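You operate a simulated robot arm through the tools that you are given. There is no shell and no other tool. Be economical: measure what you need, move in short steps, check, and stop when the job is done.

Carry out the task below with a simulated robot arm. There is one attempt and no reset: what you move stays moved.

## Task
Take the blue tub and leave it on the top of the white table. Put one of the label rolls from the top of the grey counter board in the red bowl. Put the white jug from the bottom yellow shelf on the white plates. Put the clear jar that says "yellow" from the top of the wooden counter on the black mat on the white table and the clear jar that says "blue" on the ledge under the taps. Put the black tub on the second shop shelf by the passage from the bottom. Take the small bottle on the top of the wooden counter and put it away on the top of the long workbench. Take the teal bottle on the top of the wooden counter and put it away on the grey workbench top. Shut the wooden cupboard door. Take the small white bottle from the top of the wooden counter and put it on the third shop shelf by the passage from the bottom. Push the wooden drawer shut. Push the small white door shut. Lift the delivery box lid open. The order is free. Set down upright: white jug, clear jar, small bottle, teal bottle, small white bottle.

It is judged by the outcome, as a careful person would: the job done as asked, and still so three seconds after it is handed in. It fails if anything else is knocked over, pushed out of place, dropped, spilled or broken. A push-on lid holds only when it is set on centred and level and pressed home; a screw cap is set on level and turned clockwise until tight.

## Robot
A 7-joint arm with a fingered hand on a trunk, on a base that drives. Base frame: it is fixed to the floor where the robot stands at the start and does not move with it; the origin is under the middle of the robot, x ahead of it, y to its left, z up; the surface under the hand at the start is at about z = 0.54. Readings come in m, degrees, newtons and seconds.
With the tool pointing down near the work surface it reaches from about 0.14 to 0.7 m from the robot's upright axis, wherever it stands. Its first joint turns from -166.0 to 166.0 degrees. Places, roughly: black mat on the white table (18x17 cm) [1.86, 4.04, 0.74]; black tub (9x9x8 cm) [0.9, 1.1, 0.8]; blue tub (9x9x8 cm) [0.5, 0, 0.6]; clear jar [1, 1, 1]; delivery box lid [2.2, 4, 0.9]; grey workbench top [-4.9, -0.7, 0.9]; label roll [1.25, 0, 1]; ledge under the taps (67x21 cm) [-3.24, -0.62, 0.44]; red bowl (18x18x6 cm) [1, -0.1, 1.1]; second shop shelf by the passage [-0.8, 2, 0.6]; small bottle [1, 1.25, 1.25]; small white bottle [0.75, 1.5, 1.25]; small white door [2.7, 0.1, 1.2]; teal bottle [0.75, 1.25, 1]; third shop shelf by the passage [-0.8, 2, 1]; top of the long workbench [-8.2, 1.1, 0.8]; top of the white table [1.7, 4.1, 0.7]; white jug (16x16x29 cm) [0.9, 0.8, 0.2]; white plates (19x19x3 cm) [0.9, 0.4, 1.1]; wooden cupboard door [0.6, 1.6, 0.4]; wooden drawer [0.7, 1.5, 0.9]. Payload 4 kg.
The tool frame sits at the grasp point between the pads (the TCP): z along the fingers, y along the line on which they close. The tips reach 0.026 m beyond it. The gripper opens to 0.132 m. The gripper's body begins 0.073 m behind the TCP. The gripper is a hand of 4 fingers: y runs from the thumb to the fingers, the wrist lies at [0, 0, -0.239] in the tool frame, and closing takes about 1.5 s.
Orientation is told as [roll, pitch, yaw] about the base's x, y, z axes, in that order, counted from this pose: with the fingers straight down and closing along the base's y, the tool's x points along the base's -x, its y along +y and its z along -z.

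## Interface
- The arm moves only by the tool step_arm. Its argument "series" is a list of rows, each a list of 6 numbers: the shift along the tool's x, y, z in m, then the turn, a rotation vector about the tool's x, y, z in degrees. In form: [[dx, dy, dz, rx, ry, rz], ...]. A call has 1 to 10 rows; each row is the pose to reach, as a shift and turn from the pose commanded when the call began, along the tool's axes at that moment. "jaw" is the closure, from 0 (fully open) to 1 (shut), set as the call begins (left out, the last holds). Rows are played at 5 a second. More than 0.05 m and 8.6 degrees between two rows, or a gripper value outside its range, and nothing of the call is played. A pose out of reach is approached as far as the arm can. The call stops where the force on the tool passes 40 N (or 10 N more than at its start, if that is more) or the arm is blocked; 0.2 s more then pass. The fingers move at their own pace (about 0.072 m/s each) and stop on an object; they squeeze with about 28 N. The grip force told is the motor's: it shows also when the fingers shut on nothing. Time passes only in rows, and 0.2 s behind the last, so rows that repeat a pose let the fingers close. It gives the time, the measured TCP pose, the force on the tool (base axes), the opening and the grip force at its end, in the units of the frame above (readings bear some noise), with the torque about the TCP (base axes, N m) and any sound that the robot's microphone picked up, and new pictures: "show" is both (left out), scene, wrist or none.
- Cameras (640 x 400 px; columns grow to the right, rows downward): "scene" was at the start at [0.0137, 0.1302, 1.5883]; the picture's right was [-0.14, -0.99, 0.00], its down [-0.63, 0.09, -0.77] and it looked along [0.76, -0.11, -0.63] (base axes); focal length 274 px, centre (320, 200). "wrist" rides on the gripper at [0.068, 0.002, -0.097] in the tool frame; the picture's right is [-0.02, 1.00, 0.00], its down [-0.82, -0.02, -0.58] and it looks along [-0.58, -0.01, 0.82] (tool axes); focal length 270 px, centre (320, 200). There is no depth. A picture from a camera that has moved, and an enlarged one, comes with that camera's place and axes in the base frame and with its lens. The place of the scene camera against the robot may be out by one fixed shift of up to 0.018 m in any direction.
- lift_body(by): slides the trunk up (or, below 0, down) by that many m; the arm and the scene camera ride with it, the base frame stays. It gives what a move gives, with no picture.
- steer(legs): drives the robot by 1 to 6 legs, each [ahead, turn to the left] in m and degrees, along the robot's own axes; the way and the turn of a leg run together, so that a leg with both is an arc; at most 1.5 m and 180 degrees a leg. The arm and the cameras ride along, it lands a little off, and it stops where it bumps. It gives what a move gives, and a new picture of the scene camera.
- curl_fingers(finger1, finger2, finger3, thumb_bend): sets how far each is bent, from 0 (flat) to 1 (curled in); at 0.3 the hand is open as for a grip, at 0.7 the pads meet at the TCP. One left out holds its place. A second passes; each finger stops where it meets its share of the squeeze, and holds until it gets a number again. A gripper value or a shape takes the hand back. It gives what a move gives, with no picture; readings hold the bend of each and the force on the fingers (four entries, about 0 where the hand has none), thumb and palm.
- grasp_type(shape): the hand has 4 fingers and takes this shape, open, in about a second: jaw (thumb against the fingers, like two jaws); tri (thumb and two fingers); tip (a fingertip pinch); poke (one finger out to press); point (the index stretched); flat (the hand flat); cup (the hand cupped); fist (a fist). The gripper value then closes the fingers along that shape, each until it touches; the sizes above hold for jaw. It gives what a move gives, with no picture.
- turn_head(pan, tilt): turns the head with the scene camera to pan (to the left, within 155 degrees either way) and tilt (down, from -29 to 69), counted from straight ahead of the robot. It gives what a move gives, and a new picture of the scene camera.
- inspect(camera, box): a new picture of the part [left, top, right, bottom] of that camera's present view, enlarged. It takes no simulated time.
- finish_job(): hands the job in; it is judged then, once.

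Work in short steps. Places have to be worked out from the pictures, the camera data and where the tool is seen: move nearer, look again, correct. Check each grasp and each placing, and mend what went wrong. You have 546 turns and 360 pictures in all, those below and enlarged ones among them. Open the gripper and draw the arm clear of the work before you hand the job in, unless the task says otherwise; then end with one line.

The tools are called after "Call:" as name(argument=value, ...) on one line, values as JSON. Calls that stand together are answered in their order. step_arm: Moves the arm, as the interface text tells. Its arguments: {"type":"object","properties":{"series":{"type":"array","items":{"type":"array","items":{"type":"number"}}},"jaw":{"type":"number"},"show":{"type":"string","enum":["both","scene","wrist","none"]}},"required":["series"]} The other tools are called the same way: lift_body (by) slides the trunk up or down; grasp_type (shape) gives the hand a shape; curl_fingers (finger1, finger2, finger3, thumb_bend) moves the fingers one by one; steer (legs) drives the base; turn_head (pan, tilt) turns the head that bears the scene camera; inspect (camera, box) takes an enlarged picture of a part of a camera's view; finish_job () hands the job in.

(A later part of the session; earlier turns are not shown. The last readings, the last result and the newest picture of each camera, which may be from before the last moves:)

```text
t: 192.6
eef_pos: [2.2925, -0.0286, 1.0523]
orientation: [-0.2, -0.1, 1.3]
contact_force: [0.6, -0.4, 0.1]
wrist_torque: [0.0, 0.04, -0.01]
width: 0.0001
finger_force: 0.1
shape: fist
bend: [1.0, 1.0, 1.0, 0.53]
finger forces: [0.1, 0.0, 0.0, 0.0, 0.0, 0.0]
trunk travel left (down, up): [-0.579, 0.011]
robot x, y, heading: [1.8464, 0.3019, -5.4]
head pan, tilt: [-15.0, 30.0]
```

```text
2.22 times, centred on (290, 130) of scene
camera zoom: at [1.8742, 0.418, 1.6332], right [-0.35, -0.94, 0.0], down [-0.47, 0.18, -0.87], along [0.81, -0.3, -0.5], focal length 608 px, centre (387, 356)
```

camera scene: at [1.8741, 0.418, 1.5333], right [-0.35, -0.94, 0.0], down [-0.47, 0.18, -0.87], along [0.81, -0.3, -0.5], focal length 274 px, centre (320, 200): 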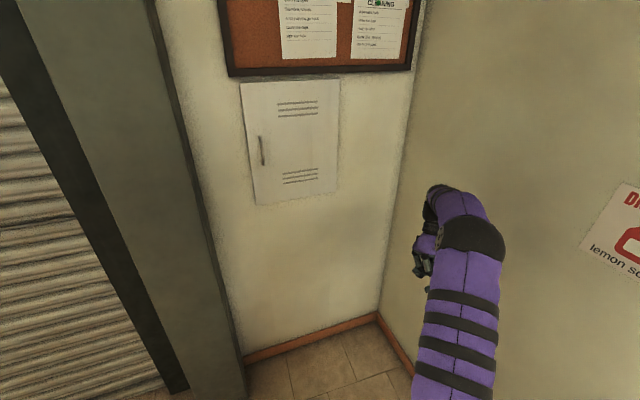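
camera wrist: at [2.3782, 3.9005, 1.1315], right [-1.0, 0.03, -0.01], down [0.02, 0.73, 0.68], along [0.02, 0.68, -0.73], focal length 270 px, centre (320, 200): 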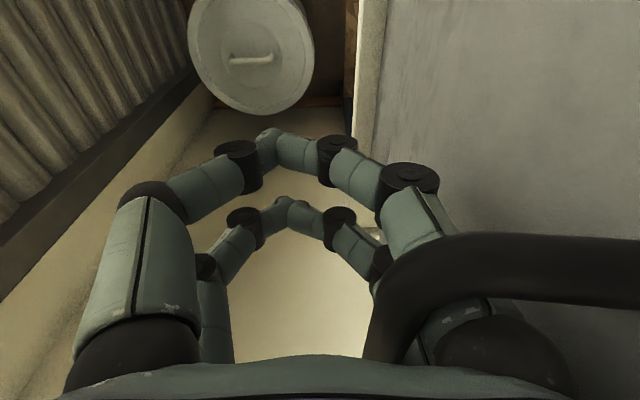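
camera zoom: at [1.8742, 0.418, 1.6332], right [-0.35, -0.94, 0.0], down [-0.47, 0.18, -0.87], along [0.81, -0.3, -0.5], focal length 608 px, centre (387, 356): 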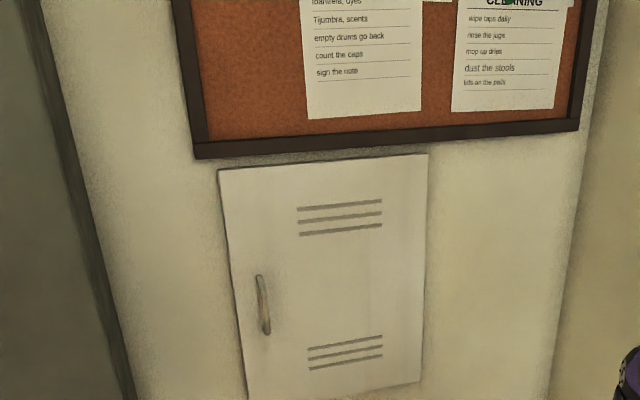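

The door is shut. Next is the label roll: I'll tuck the arm in, set the jaw shape, and turn to face the board from behind.

Call:
step_arm(series=[[0.01, 0.03, -0.03, 0, 0, 0], [0.02, 0.06, -0.06, 0, 0, 0], [0.04, 0.095, -0.09, 0, 0, 0], [0.06, 0.13, -0.12, 0, 0, 0], [0.08, 0.165, -0.15, 0, 0, 0], [0.1, 0.2, -0.175, 0, 0, 0], [0.12, 0.235, -0.2, 0, 0, 0], [0.14, 0.27, -0.22, 0, 0, 0], [0.14, 0.286, -0.22, 0, 0, 0], [0.14, 0.286, -0.22, 0, 0, 0]], show="none")

Call:
grasp_type(shape="jaw")

Call:
steer(legs=[[0, 180]])

Call:
turn_head(pan=5, tilt=40)

```text
refused: row 3 steps farther than a row can; nothing moved
```

```text
t: 193.5
eef_pos: [2.292, -0.0282, 1.0532]
orientation: [-0.2, -0.2, 1.4]
contact_force: [0.1, 0.4, 0.0]
wrist_torque: [0.0, 0.0, 0.01]
width: 0.132
finger_force: 0.1
shape: jaw
bend: [0.3, 0.3, 0.3, 0.3]
finger forces: [0.0, 0.1, 0.0, 0.0, 0.0, 0.0]
trunk travel left (down, up): [-0.579, 0.011]
robot x, y, heading: [1.8452, 0.3022, -5.5]
head pan, tilt: [-15.0, 30.0]
```

```text
t: 202.1
eef_pos: [1.4034, 0.6416, 1.0524]
orientation: [-0.3, -0.1, -179.6]
contact_force: [-0.8, 0.1, -0.2]
wrist_torque: [0.0, 0.01, 0.02]
width: 0.132
finger_force: 0.1
shape: jaw
bend: [0.3, 0.3, 0.3, 0.3]
finger forces: [0.0, 0.0, 0.0, 0.1, 0.1, 0.0]
trunk travel left (down, up): [-0.579, 0.011]
robot x, y, heading: [1.8447, 0.305, 173.4]
head pan, tilt: [-15.0, 30.0]
camera scene: at [1.7918, 0.1674, 1.6333], right [0.37, 0.93, 0.0], down [0.47, -0.18, -0.87], along [-0.81, 0.32, -0.5], focal length 274 px, centre (320, 200)
```

scene: 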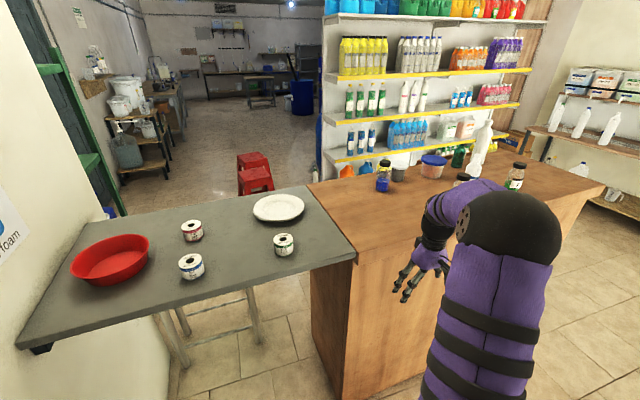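

```text
t: 202.9
eef_pos: [1.4036, 0.6408, 1.0532]
orientation: [-0.2, -0.2, -179.4]
contact_force: [0.5, -0.4, 0.0]
wrist_torque: [-0.02, 0.02, -0.01]
width: 0.1322
finger_force: 0.0
shape: jaw
bend: [0.3, 0.3, 0.3, 0.3]
finger forces: [0.0, 0.0, 0.0, 0.0, 0.0, 0.0]
trunk travel left (down, up): [-0.579, 0.011]
robot x, y, heading: [1.8451, 0.3029, 173.4]
head pan, tilt: [5.0, 40.0]
camera scene: at [1.7909, 0.1366, 1.618], right [0.03, 1.0, 0.0], down [0.64, -0.02, -0.77], along [-0.77, 0.02, -0.64], focal length 274 px, centre (320, 200)
```

scene: 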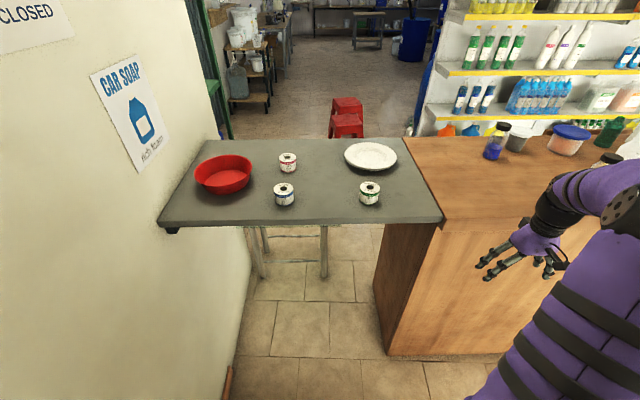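

The rolls: blue one at about (1.13, 0.045) and the bowl at (1.04, -0.165), board top about z 1.06, back edge x≈1.23. I'll raise and tuck the arm, then step the base to about (1.62, 0.0).

Call:
step_arm(series=[[0.02, 0.02, -0.035, 0, 0, 0], [0.04, 0.04, -0.07, 0, 0, 0], [0.06, 0.06, -0.105, 0, 0, 0], [0.07, 0.09, -0.14, 0, 0, 0], [0.08, 0.12, -0.175, 0, 0, 0], [0.09, 0.15, -0.21, 0, 0, 0], [0.1, 0.19, -0.22, 0, 0, 0], [0.11, 0.23, -0.22, 0, 0, 0], [0.12, 0.27, -0.22, 0, 0, 0], [0.12, 0.29, -0.22, 0, 0, 0]], show="none")

Call:
steer(legs=[[0, 58], [0.37, 0], [0, -52]])

```text
t: 205.1
eef_pos: [1.5278, 0.3502, 1.2716]
orientation: [-0.2, -0.1, -179.6]
contact_force: [0.7, -0.5, 0.4]
wrist_torque: [-0.01, 0.04, 0.02]
width: 0.1318
finger_force: 0.1
shape: jaw
bend: [0.3, 0.3, 0.3, 0.3]
finger forces: [0.0, 0.0, 0.0, 0.0, 0.1, 0.0]
trunk travel left (down, up): [-0.579, 0.011]
robot x, y, heading: [1.8463, 0.3023, 173.8]
head pan, tilt: [5.0, 40.0]
```

```text
t: 213.0
eef_pos: [1.2955, 0.0252, 1.2723]
orientation: [0.0, -0.4, -174.2]
contact_force: [0.3, 0.8, -0.5]
wrist_torque: [-0.01, 0.04, -0.04]
width: 0.1319
finger_force: 0.1
shape: jaw
bend: [0.3, 0.3, 0.3, 0.3]
finger forces: [0.0, 0.0, 0.0, 0.1, 0.0, 0.1]
trunk travel left (down, up): [-0.579, 0.011]
robot x, y, heading: [1.6174, 0.0038, 178.6]
head pan, tilt: [5.0, 40.0]
camera scene: at [1.5778, -0.1588, 1.6202], right [-0.03, 1.0, 0.0], down [0.63, 0.02, -0.78], along [-0.78, -0.03, -0.63], focal length 274 px, centre (320, 200)
```

scene: 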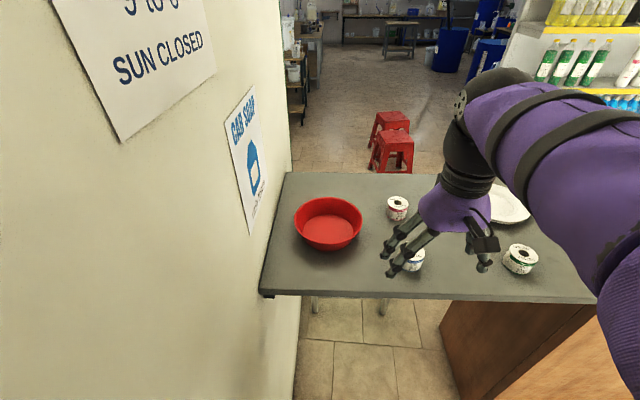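

I'm in place. I'll look with the wrist camera for the roll.

Call:
inspect(camera="wrist", box=[0, 0, 640, 400])

```text
1.00 times, centred on (320, 200) of wrist (not enlarged: the box is as wide or as high as the picture)
camera zoom: at [1.365, 0.0305, 1.3696], right [0.08, -1.0, 0.0], down [-0.81, -0.06, 0.58], along [-0.58, -0.04, -0.81], focal length 270 px, centre (320, 200)
```

zoom: 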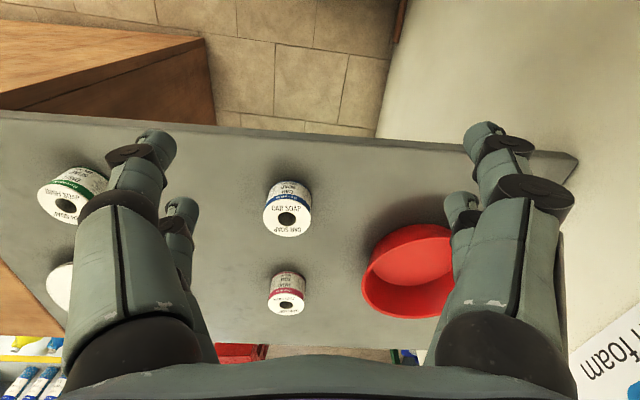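

The blue-labelled roll is at about (1.147, 0.055). I'll move above it and partway down.

Call:
step_arm(series=[[-0.04, -0.012, 0, 0, 0, 0], [-0.08, -0.024, 0, 0, 0, 0], [-0.12, -0.036, 0.02, 0, 0, 0], [-0.145, -0.045, 0.05, 0, 0, 0], [-0.145, -0.045, 0.09, 0, 0, 0], [-0.145, -0.045, 0.11, 0, 0, 0], [-0.145, -0.045, 0.11, 0, 0, 0]], show="wrist")

```text
t: 214.6
eef_pos: [1.146, 0.0554, 1.1613]
orientation: [0.0, -0.4, -174.2]
contact_force: [0.1, 0.0, 0.2]
wrist_torque: [0.04, -0.03, 0.0]
width: 0.1319
finger_force: 0.0
shape: jaw
bend: [0.3, 0.3, 0.3, 0.3]
finger forces: [0.0, 0.0, 0.1, 0.0, 0.0, 0.0]
trunk travel left (down, up): [-0.579, 0.011]
robot x, y, heading: [1.6137, 0.0018, 178.6]
head pan, tilt: [5.0, 40.0]
camera wrist: at [1.2147, 0.0603, 1.2581], right [0.08, -1.0, 0.0], down [-0.81, -0.06, 0.58], along [-0.58, -0.04, -0.81], focal length 270 px, centre (320, 200)
```

wrist: 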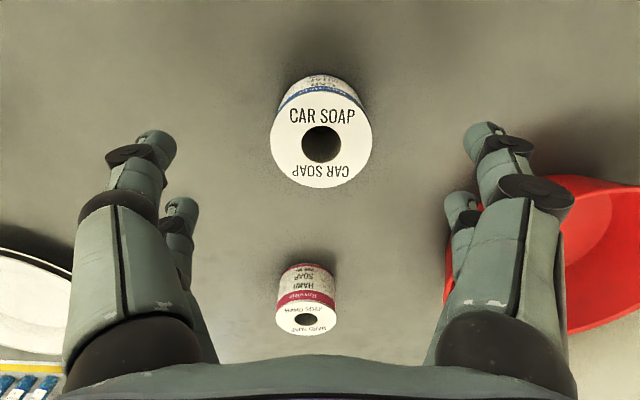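

Roll centre (1.155, 0.056), top about z 1.11. I'll descend to z 1.097 and grip.

Call:
step_arm(series=[[0.008, 0, 0.02, 0, 0, 0], [0.008, 0, 0.04, 0, 0, 0], [0.008, 0, 0.055, 0, 0, 0], [0.008, 0, 0.063, 0, 0, 0], [0.008, 0, 0.063, 0, 0, 0]], show="none")

Call:
step_arm(series=[[0, 0, 0, 0, 0, 0], [0, 0, 0, 0, 0, 0], [0, 0, 0, 0, 0, 0], [0, 0, 0, 0, 0, 0], [0, 0, 0, 0, 0, 0], [0, 0, 0, 0, 0, 0], [0, 0, 0, 0, 0, 0], [0, 0, 0, 0, 0, 0]], jaw=1, show="wrist")

```text
t: 215.8
eef_pos: [1.1539, 0.0554, 1.1036]
orientation: [0.1, -0.3, -174.2]
contact_force: [0.4, 0.2, -0.4]
wrist_torque: [0.02, 0.0, -0.02]
width: 0.1319
finger_force: 0.2
shape: jaw
bend: [0.3, 0.3, 0.3, 0.3]
finger forces: [0.0, 0.1, 0.1, 0.1, 0.0, 0.0]
trunk travel left (down, up): [-0.579, 0.011]
robot x, y, heading: [1.6135, 0.0004, 178.8]
head pan, tilt: [5.0, 40.0]
```

```text
t: 217.6
eef_pos: [1.1536, 0.0553, 1.1016]
orientation: [0.0, -0.3, -174.2]
contact_force: [-0.4, 0.2, -0.1]
wrist_torque: [-0.01, 0.04, 0.0]
width: 0.0332
finger_force: 28.0
shape: jaw
bend: [0.74, 0.74, 0.74, 0.7]
finger forces: [26.4, 26.0, 23.5, 0.0, 22.7, 0.0]
trunk travel left (down, up): [-0.579, 0.011]
robot x, y, heading: [1.6146, 0.0024, 179.0]
head pan, tilt: [5.0, 40.0]
camera wrist: at [1.2223, 0.0601, 1.1984], right [0.08, -1.0, 0.0], down [-0.81, -0.06, 0.58], along [-0.58, -0.04, -0.81], focal length 270 px, centre (320, 200)
```

wrist: 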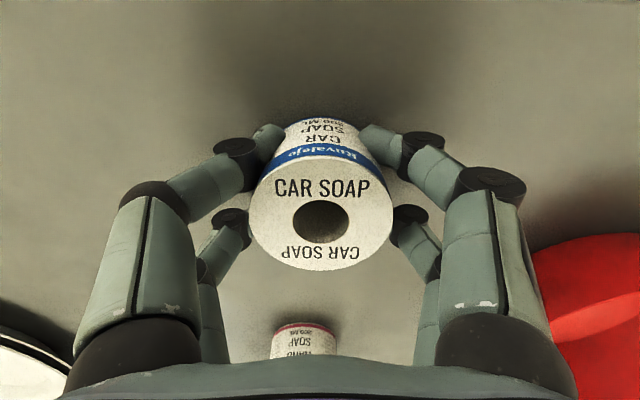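

Gripped. I'll lift it and carry it over the bowl.

Call:
step_arm(series=[[0, 0, -0.04, 0, 0, 0], [0, 0, -0.08, 0, 0, 0], [0, 0.01, -0.12, 0, 0, 0], [-0.02, 0.05, -0.13, 0, 0, 0], [-0.05, 0.085, -0.13, 0, 0, 0], [-0.08, 0.12, -0.13, 0, 0, 0], [-0.11, 0.155, -0.13, 0, 0, 0], [-0.13, 0.19, -0.13, 0, 0, 0], [-0.13, 0.202, -0.13, 0, 0, 0], [-0.13, 0.202, -0.13, 0, 0, 0]])

```text
t: 219.8
eef_pos: [1.0455, -0.157, 1.2307]
orientation: [0.0, -0.3, -174.3]
contact_force: [0.3, 0.0, -1.0]
wrist_torque: [0.01, 0.01, 0.0]
width: 0.0327
finger_force: 27.9
shape: jaw
bend: [0.74, 0.74, 0.74, 0.7]
finger forces: [26.6, 26.4, 25.7, 0.0, 25.1, 0.1]
trunk travel left (down, up): [-0.579, 0.011]
robot x, y, heading: [1.6121, -0.001, 178.7]
head pan, tilt: [5.0, 40.0]
camera scene: at [1.5768, -0.159, 1.6202], right [-0.03, 1.0, 0.0], down [0.63, 0.02, -0.78], along [-0.78, -0.02, -0.63], focal length 274 px, centre (320, 200)
camera wrist: at [1.1146, -0.1523, 1.3272], right [0.08, -1.0, 0.0], down [-0.81, -0.06, 0.58], along [-0.58, -0.04, -0.81], focal length 270 px, centre (320, 200)
```

scene: 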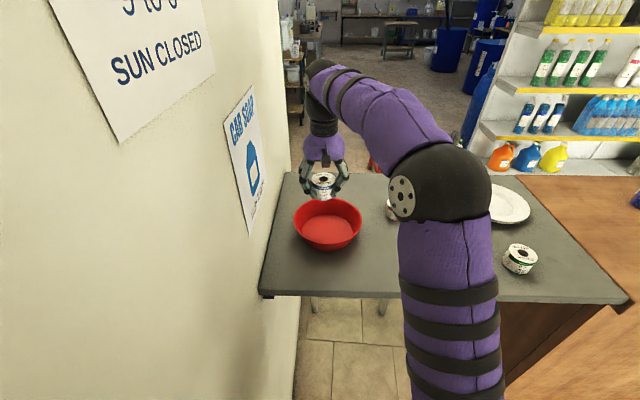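
wrist: 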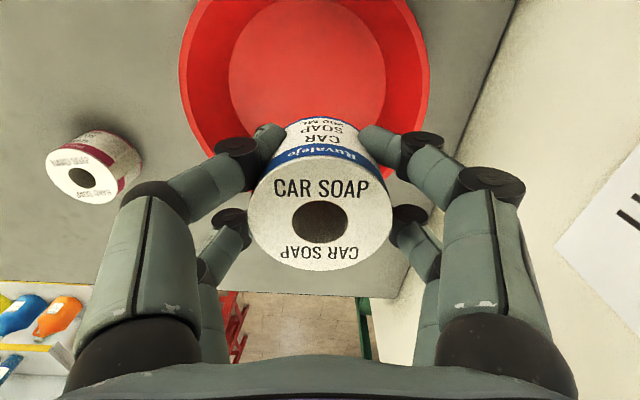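

I'll centre over the bowl (1.06, -0.145) and lower the roll into it until light contact.

Call:
step_arm(series=[[0.017, -0.011, 0, 0, 0, 0], [0.017, -0.011, 0.04, 0, 0, 0], [0.017, -0.011, 0.075, 0, 0, 0], [0.017, -0.011, 0.1, 0, 0, 0], [0.017, -0.011, 0.115, 0, 0, 0], [0.017, -0.011, 0.122, 0, 0, 0], [0.017, -0.011, 0.122, 0, 0, 0]])

```text
t: 221.4
eef_pos: [1.0592, -0.1448, 1.1079]
orientation: [0.0, -0.3, -174.1]
contact_force: [0.6, -0.3, 0.3]
wrist_torque: [0.0, 0.02, -0.04]
width: 0.0325
finger_force: 27.6
shape: jaw
bend: [0.74, 0.74, 0.74, 0.7]
finger forces: [26.6, 26.6, 26.8, 0.0, 26.4, 0.1]
trunk travel left (down, up): [-0.579, 0.011]
robot x, y, heading: [1.6178, 0.0014, 178.8]
head pan, tilt: [5.0, 40.0]
camera scene: at [1.5766, -0.159, 1.6202], right [-0.03, 1.0, 0.0], down [0.63, 0.02, -0.78], along [-0.78, -0.02, -0.63], focal length 274 px, centre (320, 200)
camera wrist: at [1.1286, -0.1402, 1.2055], right [0.08, -1.0, 0.0], down [-0.81, -0.06, 0.58], along [-0.58, -0.04, -0.81], focal length 270 px, centre (320, 200)
```

scene: 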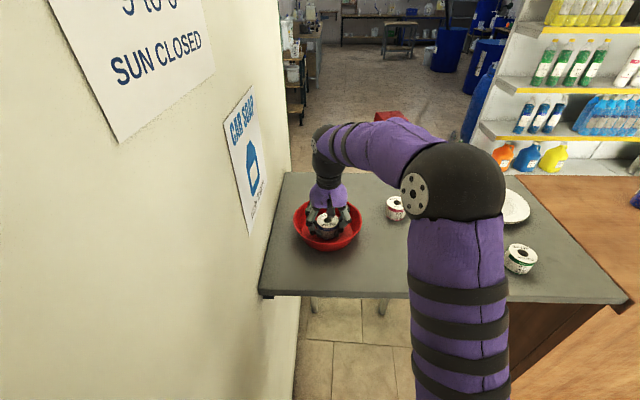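
wrist: 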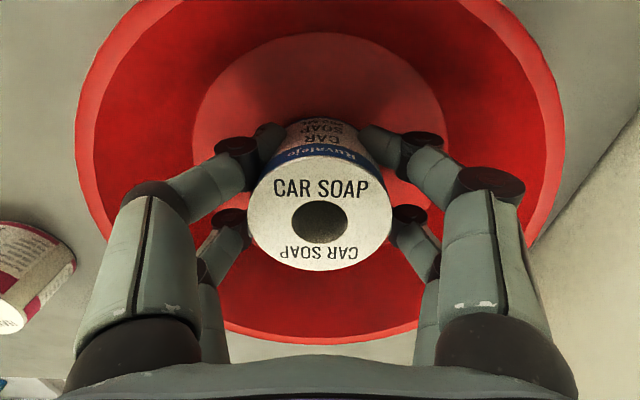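

The roll is centred within the bowl. I'll lower 5 mm more and open partially.

Call:
step_arm(series=[[0, 0, 0.006, 0, 0, 0], [0, 0, 0.006, 0, 0, 0]], show="none")

Call:
step_arm(series=[[0, 0, 0, 0, 0, 0], [0, 0, 0, 0, 0, 0], [0, 0, 0, 0, 0, 0], [0, 0, 0, 0, 0, 0]], jaw=0.4, show="wrist")

```text
t: 222.0
eef_pos: [1.0598, -0.1445, 1.1042]
orientation: [0.0, -0.6, -174.2]
contact_force: [0.7, -0.2, 14.1]
wrist_torque: [0.07, -0.06, 0.01]
width: 0.0324
finger_force: 27.6
shape: jaw
bend: [0.74, 0.74, 0.74, 0.71]
finger forces: [27.8, 28.0, 27.9, 0.0, 27.8, 0.1]
trunk travel left (down, up): [-0.579, 0.011]
robot x, y, heading: [1.612, -0.0014, 178.7]
head pan, tilt: [5.0, 40.0]
```

```text
t: 223.0
eef_pos: [1.0608, -0.144, 1.1025]
orientation: [0.0, -0.2, -174.2]
contact_force: [0.3, 0.3, 0.0]
wrist_torque: [0.0, 0.02, -0.02]
width: 0.0785
finger_force: 0.1
shape: jaw
bend: [0.71, 0.71, 0.71, 0.7]
finger forces: [0.1, 0.0, 0.0, 0.0, 0.0, 0.0]
trunk travel left (down, up): [-0.579, 0.011]
robot x, y, heading: [1.6149, 0.0002, 178.5]
head pan, tilt: [5.0, 40.0]
camera wrist: at [1.1293, -0.1393, 1.1995], right [0.08, -1.0, 0.0], down [-0.81, -0.06, 0.58], along [-0.58, -0.04, -0.81], focal length 270 px, centre (320, 200)
```

wrist: 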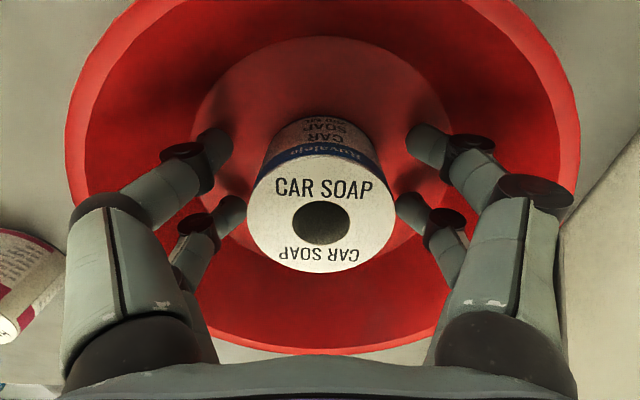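

Released. I'll rise straight up out of the bowl.

Call:
step_arm(series=[[0, 0, -0.03, 0, 0, 0], [0, 0, -0.07, 0, 0, 0], [0, 0, -0.11, 0, 0, 0], [0, 0, -0.15, 0, 0, 0], [0.04, 0, -0.17, 0, 0, 0], [0.08, 0, -0.17, 0, 0, 0], [0.12, 0, -0.17, 0, 0, 0], [0.16, 0, -0.17, 0, 0, 0]], show="scene")

```text
t: 224.8
eef_pos: [1.2172, -0.1314, 1.2713]
orientation: [0.0, -0.3, -174.3]
contact_force: [-0.1, 0.5, 0.1]
wrist_torque: [0.01, -0.02, 0.0]
width: 0.0789
finger_force: 0.1
shape: jaw
bend: [0.71, 0.71, 0.71, 0.7]
finger forces: [0.1, 0.0, 0.0, 0.0, 0.0, 0.0]
trunk travel left (down, up): [-0.579, 0.011]
robot x, y, heading: [1.6165, 0.0037, 178.9]
head pan, tilt: [5.0, 40.0]
camera scene: at [1.5761, -0.1591, 1.6201], right [-0.03, 1.0, 0.0], down [0.63, 0.01, -0.78], along [-0.78, -0.02, -0.63], focal length 274 px, centre (320, 200)
```

scene: 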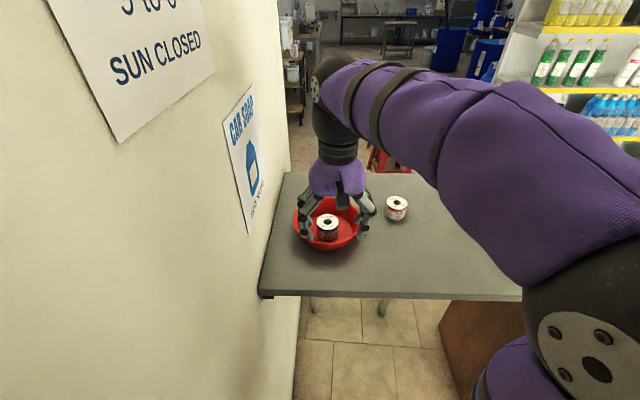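

The roll is in the bowl. Next, the yellow jar from behind the counter: back up a little, move to y≈1.07 and face the counter.

Call:
steer(legs=[[-0.15, 0], [0, -90], [1.05, 0], [0, 90]])

```text
t: 227.1
eef_pos: [1.3591, -0.0986, 1.2712]
orientation: [0.2, -0.4, -179.3]
contact_force: [-0.3, 0.0, -0.1]
wrist_torque: [-0.02, -0.03, 0.01]
width: 0.0789
finger_force: 0.2
shape: jaw
bend: [0.71, 0.71, 0.71, 0.7]
finger forces: [0.0, 0.0, 0.1, 0.0, 0.0, 0.1]
trunk travel left (down, up): [-0.579, 0.011]
robot x, y, heading: [1.7659, 0.0, 173.9]
head pan, tilt: [5.0, 40.0]
stopped in leg 2: the robot was blocked; the commanded pose is now the measured one
camera scene: at [1.7159, -0.1612, 1.6179], right [0.01, 1.0, -0.01], down [0.65, -0.01, -0.76], along [-0.76, 0.0, -0.65], focal length 274 px, centre (320, 200)
```

scene: 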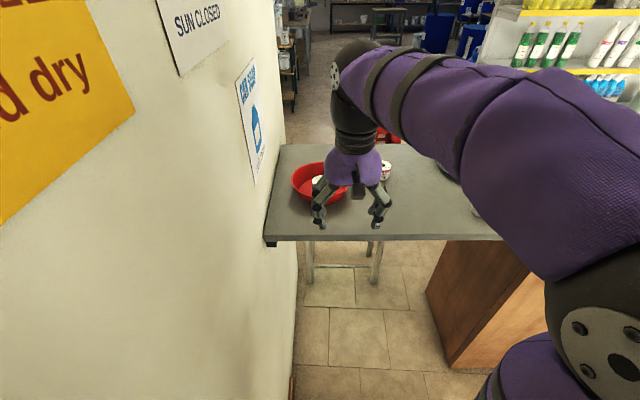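

The rear is close to the right-hand wall. I'll centre the hand, then back away along an arc to gain room before turning.

Call:
step_arm(series=[[0.02, -0.04, 0, 0, 0, 0], [0.04, -0.08, 0, 0, 0, 0], [0.05, -0.12, 0, 0, 0, 0], [0.05, -0.12, 0, 0, 0, 0]], show="none", jaw=0)

Call:
steer(legs=[[0, 26], [-0.5, 0], [0, -110], [0.8, 0]])

```text
t: 228.1
eef_pos: [1.4094, 0.0185, 1.271]
orientation: [0.2, -0.2, -179.3]
contact_force: [0.3, -0.6, -0.5]
wrist_torque: [0.01, 0.01, 0.03]
width: 0.1319
finger_force: 0.1
shape: jaw
bend: [0.3, 0.3, 0.3, 0.3]
finger forces: [0.0, 0.0, 0.0, 0.0, 0.1, 0.0]
trunk travel left (down, up): [-0.579, 0.011]
robot x, y, heading: [1.7636, 0.005, 173.6]
head pan, tilt: [5.0, 40.0]
```

```text
t: 241.3
eef_pos: [2.2066, 1.3006, 1.27]
orientation: [-0.1, -0.3, 97.3]
contact_force: [0.0, -0.4, -0.3]
wrist_torque: [0.02, 0.01, -0.02]
width: 0.1316
finger_force: 0.0
shape: jaw
bend: [0.3, 0.3, 0.3, 0.3]
finger forces: [0.0, 0.0, 0.0, 0.1, 0.1, 0.1]
trunk travel left (down, up): [-0.579, 0.011]
robot x, y, heading: [2.2367, 0.9415, 90.0]
head pan, tilt: [5.0, 40.0]
camera scene: at [2.062, 0.9552, 1.6179], right [1.0, 0.09, 0.0], down [0.06, -0.64, -0.77], along [-0.07, 0.76, -0.64], focal length 274 px, centre (320, 200)
```

scene: 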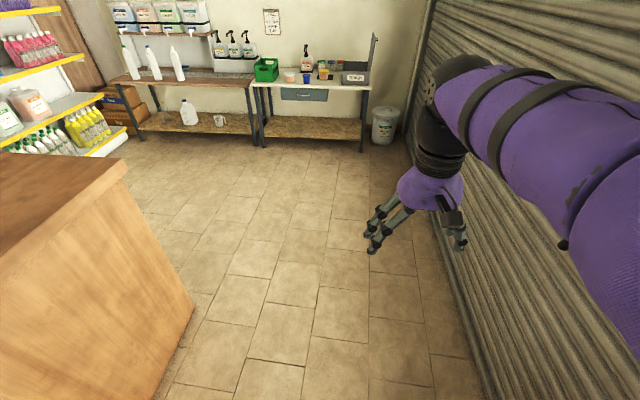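

Now I'll turn to the counter and approach its back at y≈1.07.

Call:
steer(legs=[[0, 76], [0.5, 0], [0, 14]])

Call:
turn_head(pan=-5, tilt=35)

```text
t: 248.8
eef_pos: [1.395, 1.0286, 1.2689]
orientation: [-0.1, -0.2, -172.3]
contact_force: [-0.9, 0.1, -0.1]
wrist_torque: [-0.01, -0.01, 0.04]
width: 0.132
finger_force: 0.0
shape: jaw
bend: [0.3, 0.3, 0.3, 0.3]
finger forces: [0.0, 0.1, 0.0, 0.1, 0.1, 0.0]
trunk travel left (down, up): [-0.579, 0.011]
robot x, y, heading: [1.7546, 1.0595, -179.3]
head pan, tilt: [5.0, 40.0]
camera scene: at [1.7194, 0.8885, 1.6179], right [-0.1, 0.99, 0.0], down [0.64, 0.06, -0.77], along [-0.76, -0.08, -0.64], focal length 274 px, centre (320, 200)
```

scene: 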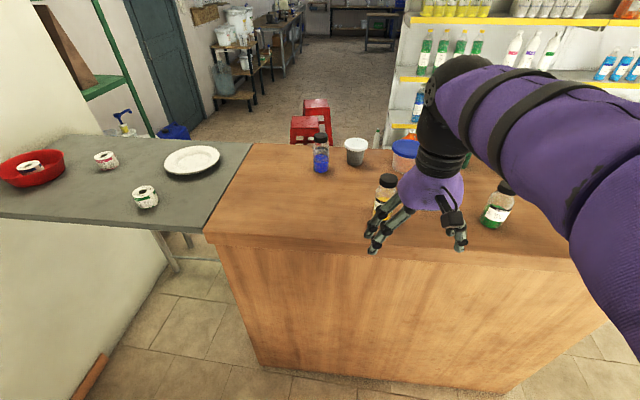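

```text
t: 249.5
eef_pos: [1.3961, 1.0289, 1.269]
orientation: [-0.2, -0.3, -172.2]
contact_force: [1.1, 0.0, 0.5]
wrist_torque: [0.01, -0.02, 0.01]
width: 0.1321
finger_force: 0.2
shape: jaw
bend: [0.3, 0.3, 0.3, 0.3]
finger forces: [0.0, 0.0, 0.0, 0.0, 0.0, 0.0]
trunk travel left (down, up): [-0.579, 0.011]
robot x, y, heading: [1.7522, 1.0606, -179.0]
head pan, tilt: [-5.0, 35.0]
camera scene: at [1.7161, 0.9035, 1.6255], right [0.07, 1.0, 0.0], down [0.57, -0.04, -0.82], along [-0.82, 0.06, -0.57], focal length 274 px, centre (320, 200)
```

scene: 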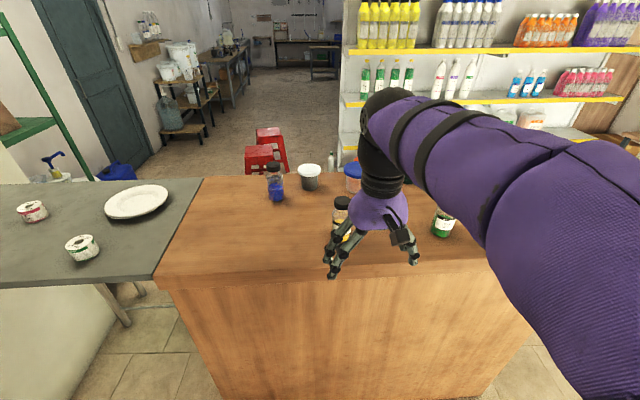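

The yellow jar looks to be at about (1.12, 1.01), some 14 cm tall. I'll check with the wrist camera.

Call:
inspect(camera="wrist", box=[0, 0, 640, 400])

```text
1.00 times, centred on (320, 200) of wrist (not enlarged: the box is as wide or as high as the picture)
camera zoom: at [1.4637, 1.035, 1.3661], right [0.11, -0.99, 0.0], down [-0.81, -0.09, 0.58], along [-0.58, -0.06, -0.81], focal length 270 px, centre (320, 200)
```

zoom: 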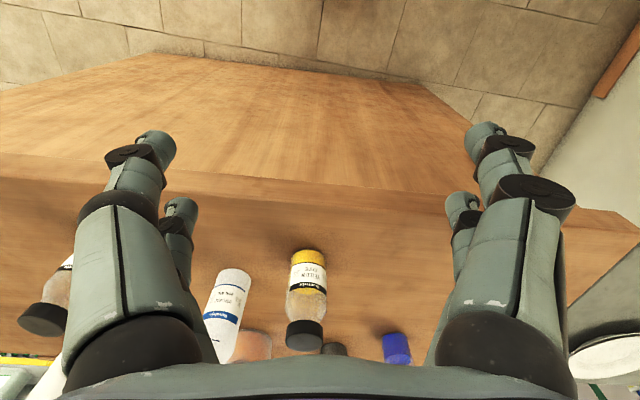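

The jar reads (1.127, 1.017). I'll roll forward 0.1, then bring the hand above it with a partial opening.

Call:
steer(legs=[[0.1, 0]])

Call:
step_arm(series=[[-0.04, -0.005, 0, 0, 0, 0], [-0.08, -0.01, 0, 0, 0, 0], [-0.12, -0.013, 0, 0, 0, 0], [-0.12, -0.013, 0, 0, 0, 0]], jaw=0.2)

```text
t: 250.6
eef_pos: [1.2934, 1.0272, 1.2688]
orientation: [-0.1, -0.2, -172.4]
contact_force: [-0.7, 0.1, 0.5]
wrist_torque: [-0.01, -0.03, 0.01]
width: 0.1321
finger_force: 0.1
shape: jaw
bend: [0.3, 0.3, 0.3, 0.3]
finger forces: [0.0, 0.0, 0.0, 0.0, 0.0, 0.0]
trunk travel left (down, up): [-0.579, 0.011]
robot x, y, heading: [1.6528, 1.0588, -179.3]
head pan, tilt: [-5.0, 35.0]
camera scene: at [1.6143, 0.9022, 1.6254], right [0.07, 1.0, 0.0], down [0.57, -0.04, -0.82], along [-0.82, 0.06, -0.57], focal length 274 px, centre (320, 200)
```

scene: 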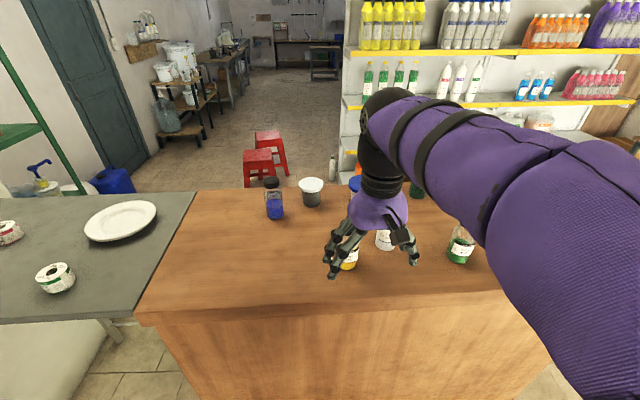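

```text
t: 251.6
eef_pos: [1.1739, 1.024, 1.2691]
orientation: [-0.2, -0.2, -172.3]
contact_force: [0.3, 0.9, 0.3]
wrist_torque: [0.01, -0.01, -0.01]
width: 0.1061
finger_force: 0.1
shape: jaw
bend: [0.59, 0.59, 0.59, 0.44]
finger forces: [0.0, 0.0, 0.1, 0.0, 0.0, 0.0]
trunk travel left (down, up): [-0.579, 0.011]
robot x, y, heading: [1.6536, 1.0604, -179.4]
head pan, tilt: [-5.0, 35.0]
camera scene: at [1.6154, 0.9022, 1.6255], right [0.07, 1.0, 0.0], down [0.57, -0.04, -0.82], along [-0.82, 0.06, -0.57], focal length 274 px, centre (320, 200)
camera wrist: at [1.2432, 1.0302, 1.3648], right [0.11, -0.99, 0.0], down [-0.81, -0.09, 0.58], along [-0.58, -0.06, -0.81], focal length 270 px, centre (320, 200)
```

scene: 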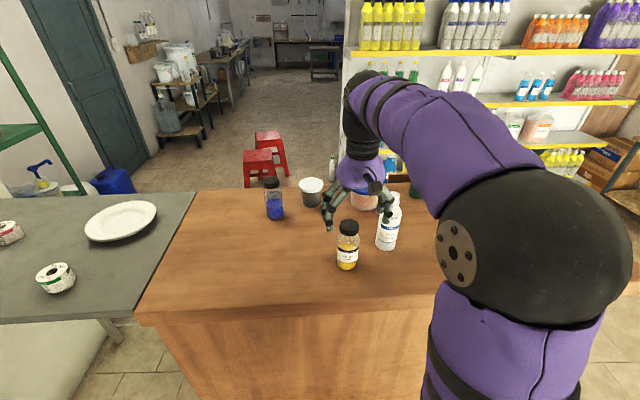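
wrist: 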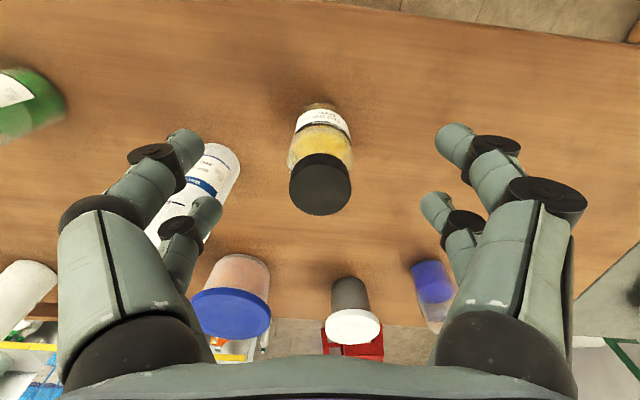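

The jar's neighbour bottle is close on the +y side. I'll centre above the jar while turning the hand 45° so that the fingers pass clear of the bottle.

Call:
step_arm(series=[[-0.01, 0, 0, 0, 0, 8], [-0.02, 0, 0, 0, 0, 16], [-0.03, 0, 0, 0, 0, 24], [-0.039, 0, 0, 0, 0, 32], [-0.039, 0, 0, 0, 0, 40], [-0.039, 0, 0, 0, 0, 45], [-0.039, 0, 0, 0, 0, 45]])

```text
t: 253.2
eef_pos: [1.1343, 1.0191, 1.2699]
orientation: [0.0, -0.4, 142.6]
contact_force: [-0.5, 0.0, -0.8]
wrist_torque: [0.01, 0.01, 0.05]
width: 0.1058
finger_force: 0.0
shape: jaw
bend: [0.59, 0.59, 0.59, 0.44]
finger forces: [0.0, 0.0, 0.0, 0.0, 0.0, 0.0]
trunk travel left (down, up): [-0.579, 0.011]
robot x, y, heading: [1.6525, 1.0582, -179.1]
head pan, tilt: [-5.0, 35.0]
camera scene: at [1.6154, 0.9022, 1.6255], right [0.07, 1.0, 0.0], down [0.57, -0.04, -0.82], along [-0.82, 0.06, -0.57], focal length 274 px, centre (320, 200)
camera wrist: at [1.1884, 0.9748, 1.3664], right [-0.63, -0.78, 0.0], down [-0.63, 0.51, 0.58], along [-0.45, 0.36, -0.81], focal length 270 px, centre (320, 200)
```

scene: 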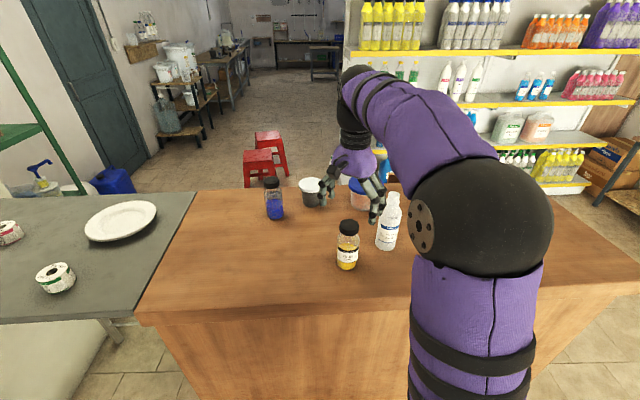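
wrist: 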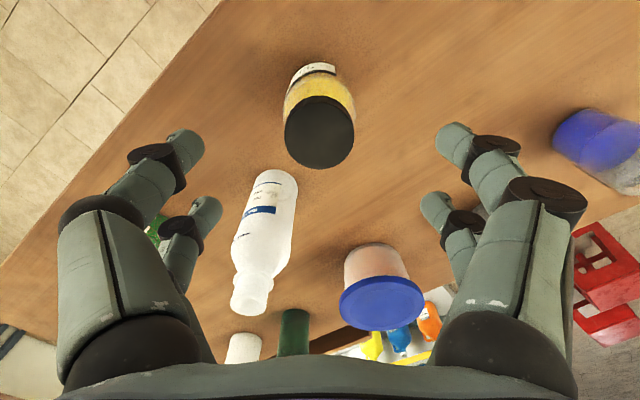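

Clear on all sides now. I'll descend to z≈1.125.

Call:
step_arm(series=[[0.005, 0.001, 0.03, 0, 0, 0], [0.005, 0.001, 0.06, 0, 0, 0], [0.005, 0.001, 0.09, 0, 0, 0], [0.005, 0.001, 0.12, 0, 0, 0], [0.005, 0.001, 0.14, 0, 0, 0], [0.005, 0.001, 0.14, 0, 0, 0]])

```text
t: 254.6
eef_pos: [1.1365, 1.0148, 1.13]
orientation: [-0.1, -0.3, 142.6]
contact_force: [-0.4, 0.3, 1.0]
wrist_torque: [0.01, 0.0, -0.01]
width: 0.1057
finger_force: 0.0
shape: jaw
bend: [0.59, 0.59, 0.59, 0.44]
finger forces: [0.0, 0.0, 0.0, 0.1, 0.1, 0.0]
trunk travel left (down, up): [-0.579, 0.011]
robot x, y, heading: [1.654, 1.0564, -179.4]
head pan, tilt: [-5.0, 35.0]
camera scene: at [1.6154, 0.9023, 1.6255], right [0.07, 1.0, 0.0], down [0.57, -0.04, -0.82], along [-0.82, 0.06, -0.57], focal length 274 px, centre (320, 200)
camera wrist: at [1.1909, 0.9716, 1.2262], right [-0.63, -0.78, 0.0], down [-0.63, 0.51, 0.58], along [-0.45, 0.36, -0.81], focal length 270 px, centre (320, 200)
```

scene: 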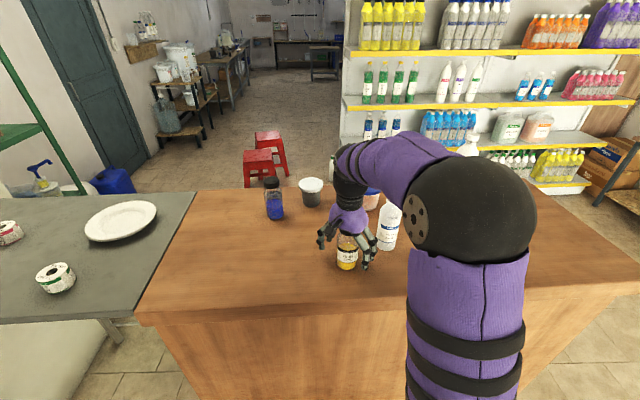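
wrist: 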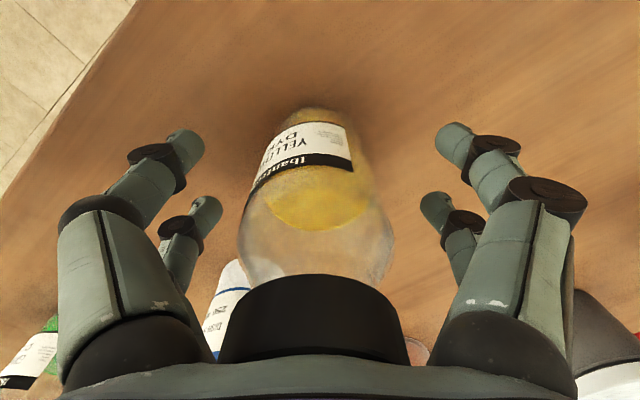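

Label reads "YELLOW DYE". Closing the hand.

Call:
step_arm(series=[[0, 0, 0, 0, 0, 0], [0, 0, 0, 0, 0, 0], [0, 0, 0, 0, 0, 0], [0, 0, 0, 0, 0, 0], [0, 0, 0, 0, 0, 0], [0, 0, 0, 0, 0, 0], [0, 0, 0, 0, 0, 0]], jaw=1, show="wrist")

Call:
step_arm(series=[[0, 0, -0.03, 0, 0, 0], [0, 0, -0.07, 0, 0, 0], [0, 0, -0.11, 0, 0, 0], [0, 0, -0.15, 0, 0, 0], [0, 0, -0.15, 0, 0, 0]], show="scene")

```text
t: 256.2
eef_pos: [1.1375, 1.0144, 1.13]
orientation: [0.0, -0.3, 142.8]
contact_force: [-0.4, 0.0, 0.7]
wrist_torque: [0.01, -0.02, 0.03]
width: 0.0331
finger_force: 28.1
shape: jaw
bend: [0.73, 0.74, 0.74, 0.7]
finger forces: [25.1, 26.5, 28.2, 0.0, 21.4, 0.0]
trunk travel left (down, up): [-0.579, 0.011]
robot x, y, heading: [1.6541, 1.0568, -179.0]
head pan, tilt: [-5.0, 35.0]
camera wrist: at [1.1908, 0.9715, 1.2264], right [-0.63, -0.78, 0.0], down [-0.63, 0.51, 0.58], along [-0.45, 0.36, -0.81], focal length 270 px, centre (320, 200)
```

wrist: 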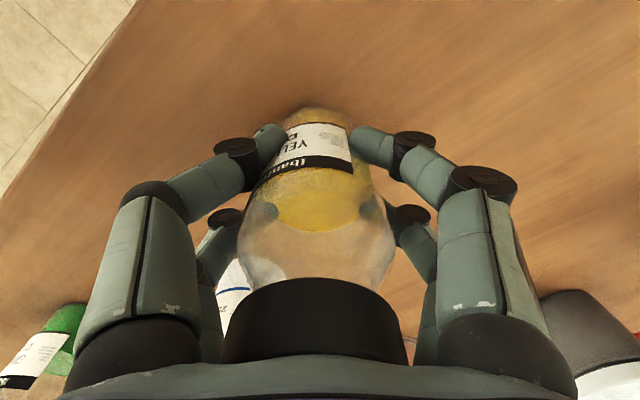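

```text
t: 257.4
eef_pos: [1.1372, 1.0129, 1.2823]
orientation: [0.0, -0.3, 142.6]
contact_force: [1.0, -0.1, -0.7]
wrist_torque: [-0.02, 0.0, 0.0]
width: 0.0328
finger_force: 27.9
shape: jaw
bend: [0.73, 0.74, 0.74, 0.7]
finger forces: [25.3, 26.4, 28.9, 0.0, 22.0, 0.1]
trunk travel left (down, up): [-0.579, 0.011]
robot x, y, heading: [1.6528, 1.0603, -179.3]
head pan, tilt: [-5.0, 35.0]
camera scene: at [1.6154, 0.9022, 1.6255], right [0.07, 1.0, 0.0], down [0.57, -0.04, -0.82], along [-0.82, 0.06, -0.57], focal length 274 px, centre (320, 200)
```

scene: 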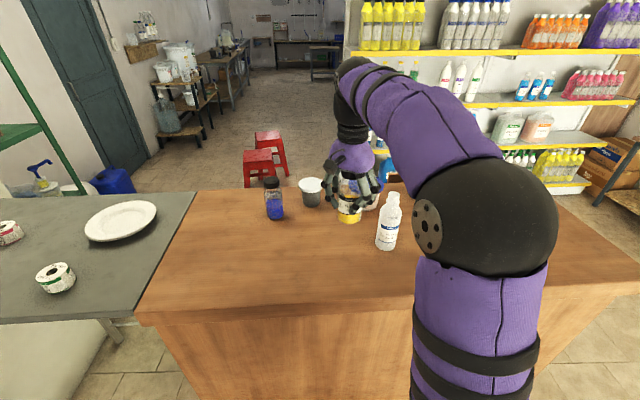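

Lifted firmly. I'll back away, restore the hand's yaw, and drive to the white table.

Call:
steer(legs=[[-0.38, 0], [0, -86]])

Call:
step_arm(series=[[0.0, 0.02, 0, 0, 0, -8], [0.02, 0.04, 0, 0, 0, -16], [0.04, 0.06, 0, 0, 0, -24], [0.06, 0.08, 0, 0, 0, -30], [0.08, 0.08, 0, 0, 0, -38], [0.1, 0.08, 0, 0, 0, -42], [0.1, 0.08, 0, 0, 0, -42]], show="none")

Call:
steer(legs=[[1.2, 0], [0.8, 0]])

```text
t: 263.9
eef_pos: [1.9488, 1.5737, 1.2805]
orientation: [0.1, -0.3, 57.1]
contact_force: [0.0, 0.0, -1.7]
wrist_torque: [0.0, 0.0, 0.0]
width: 0.0325
finger_force: 28.0
shape: jaw
bend: [0.73, 0.74, 0.74, 0.7]
finger forces: [25.5, 26.5, 28.8, 0.0, 20.7, 0.0]
trunk travel left (down, up): [-0.579, 0.011]
robot x, y, heading: [2.0316, 1.0603, 94.9]
head pan, tilt: [-5.0, 35.0]
camera scene: at [1.8742, 1.0675, 1.6255], right [1.0, 0.0, 0.0], down [0.0, -0.57, -0.82], along [0.0, 0.82, -0.57], focal length 274 px, centre (320, 200)
```

scene: 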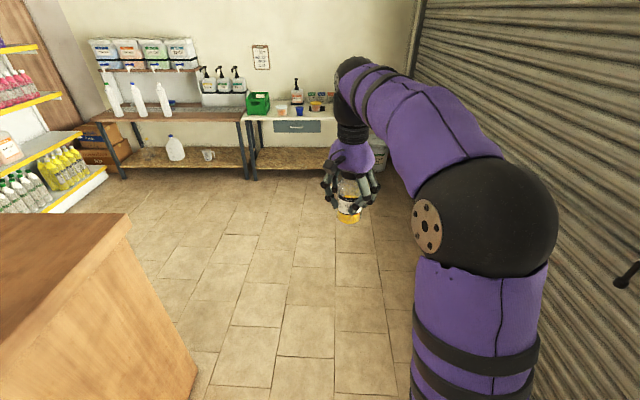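

```text
t: 265.5
eef_pos: [1.825, 1.5341, 1.2811]
orientation: [-0.2, -0.1, 99.1]
contact_force: [0.4, 0.1, -0.5]
wrist_torque: [-0.04, 0.0, -0.01]
width: 0.0321
finger_force: 27.9
shape: jaw
bend: [0.73, 0.74, 0.74, 0.7]
finger forces: [25.9, 26.6, 29.2, 0.1, 21.0, 0.0]
trunk travel left (down, up): [-0.579, 0.011]
robot x, y, heading: [2.0322, 1.0618, 94.9]
head pan, tilt: [-5.0, 35.0]
```

```text
t: 275.4
eef_pos: [1.6865, 3.5218, 1.2809]
orientation: [-0.2, -0.2, 98.3]
contact_force: [0.1, -1.2, -1.5]
wrist_torque: [0.0, 0.01, 0.01]
width: 0.0323
finger_force: 28.4
shape: jaw
bend: [0.73, 0.74, 0.74, 0.7]
finger forces: [25.8, 26.5, 29.2, 0.0, 21.2, 0.0]
trunk travel left (down, up): [-0.579, 0.011]
robot x, y, heading: [1.8866, 3.0466, 94.4]
head pan, tilt: [-5.0, 35.0]
camera scene: at [1.7289, 3.0555, 1.6254], right [1.0, -0.01, 0.0], down [-0.01, -0.57, -0.82], along [0.01, 0.82, -0.57], focal length 274 px, centre (320, 200)
```

scene: 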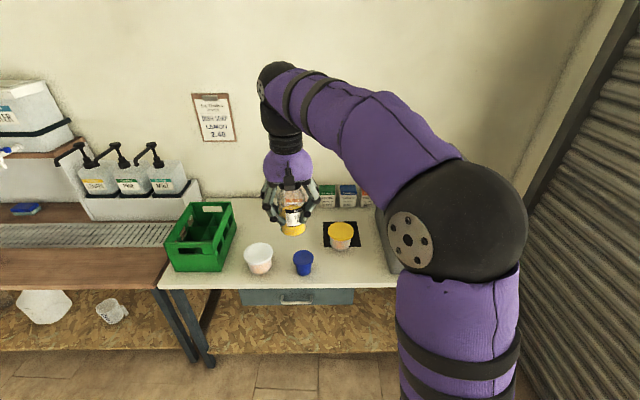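

I'll roll up to the table and lower the trunk by 0.3.

Call:
steer(legs=[[0.4, -4]])

Call:
lift_body(by=-0.28)

Call:
step_arm(series=[[0, -0.04, 0, 0, 0, 0], [0, -0.08, 0, 0, 0, 0], [-0.02, -0.12, 0, 0, 0, 0], [-0.04, -0.16, 0, 0, 0, 0], [-0.06, -0.19, 0, 0, 0, 0], [-0.08, -0.2, 0, 0, 0, 0], [-0.08, -0.2, 0, 0, 0, 0]])

```text
t: 277.9
eef_pos: [1.6917, 3.942, 1.2798]
orientation: [-0.1, -0.2, 95.3]
contact_force: [0.3, 0.9, -1.7]
wrist_torque: [-0.03, 0.01, -0.01]
width: 0.0323
finger_force: 27.8
shape: jaw
bend: [0.73, 0.74, 0.74, 0.7]
finger forces: [25.7, 26.5, 29.1, 0.0, 21.1, 0.0]
trunk travel left (down, up): [-0.579, 0.011]
robot x, y, heading: [1.8691, 3.4601, 91.3]
head pan, tilt: [-5.0, 35.0]
camera scene: at [1.7098, 3.4741, 1.6254], right [1.0, -0.06, 0.0], down [-0.04, -0.57, -0.82], along [0.05, 0.82, -0.57], focal length 274 px, centre (320, 200)
```

scene: 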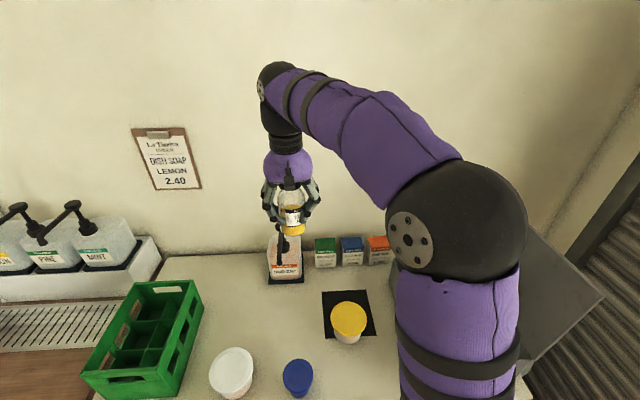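

```text
t: 280.8
eef_pos: [1.6903, 3.9425, 1.0005]
orientation: [-0.2, -0.1, 95.2]
contact_force: [-0.7, 0.5, -2.1]
wrist_torque: [-0.01, 0.0, 0.02]
width: 0.0323
finger_force: 27.8
shape: jaw
bend: [0.73, 0.74, 0.74, 0.7]
finger forces: [25.7, 26.6, 29.2, 0.0, 21.2, 0.1]
trunk travel left (down, up): [-0.299, 0.291]
robot x, y, heading: [1.8699, 3.4612, 91.3]
head pan, tilt: [-5.0, 35.0]
```

```text
t: 282.4
eef_pos: [1.8814, 4.0421, 0.9997]
orientation: [-0.2, -0.3, 95.3]
contact_force: [0.5, -0.1, -1.8]
wrist_torque: [0.02, -0.02, -0.03]
width: 0.0323
finger_force: 27.6
shape: jaw
bend: [0.73, 0.74, 0.74, 0.71]
finger forces: [26.1, 26.7, 29.7, 0.0, 21.3, 0.0]
trunk travel left (down, up): [-0.299, 0.291]
robot x, y, heading: [1.8624, 3.458, 91.3]
head pan, tilt: [-5.0, 35.0]
camera scene: at [1.71, 3.4737, 1.3455], right [1.0, -0.06, 0.0], down [-0.04, -0.57, -0.82], along [0.05, 0.82, -0.57], focal length 274 px, centre (320, 200)
camera wrist: at [1.8852, 3.9725, 1.0966], right [-1.0, -0.07, 0.0], down [-0.06, 0.81, 0.58], along [-0.04, 0.58, -0.81], focal length 270 px, centre (320, 200)
```

scene: 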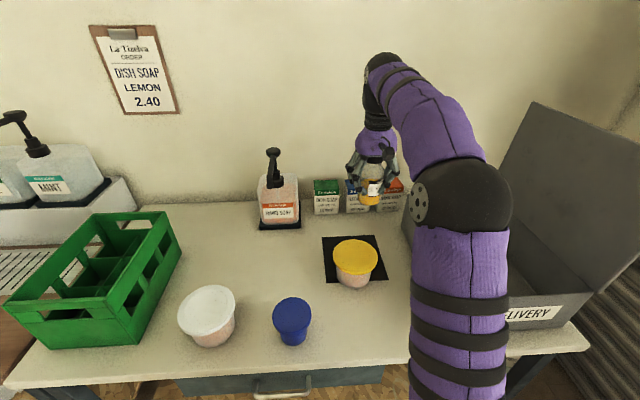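
wrist: 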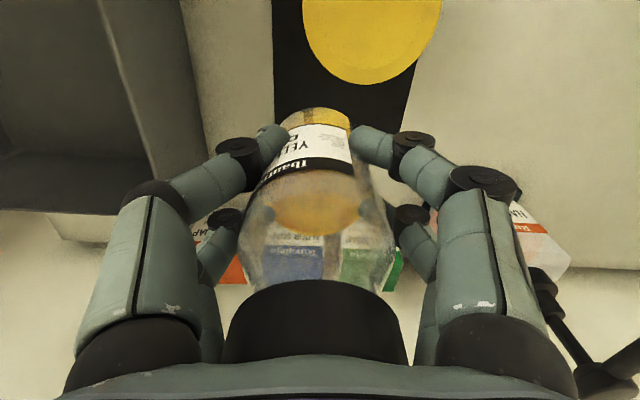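

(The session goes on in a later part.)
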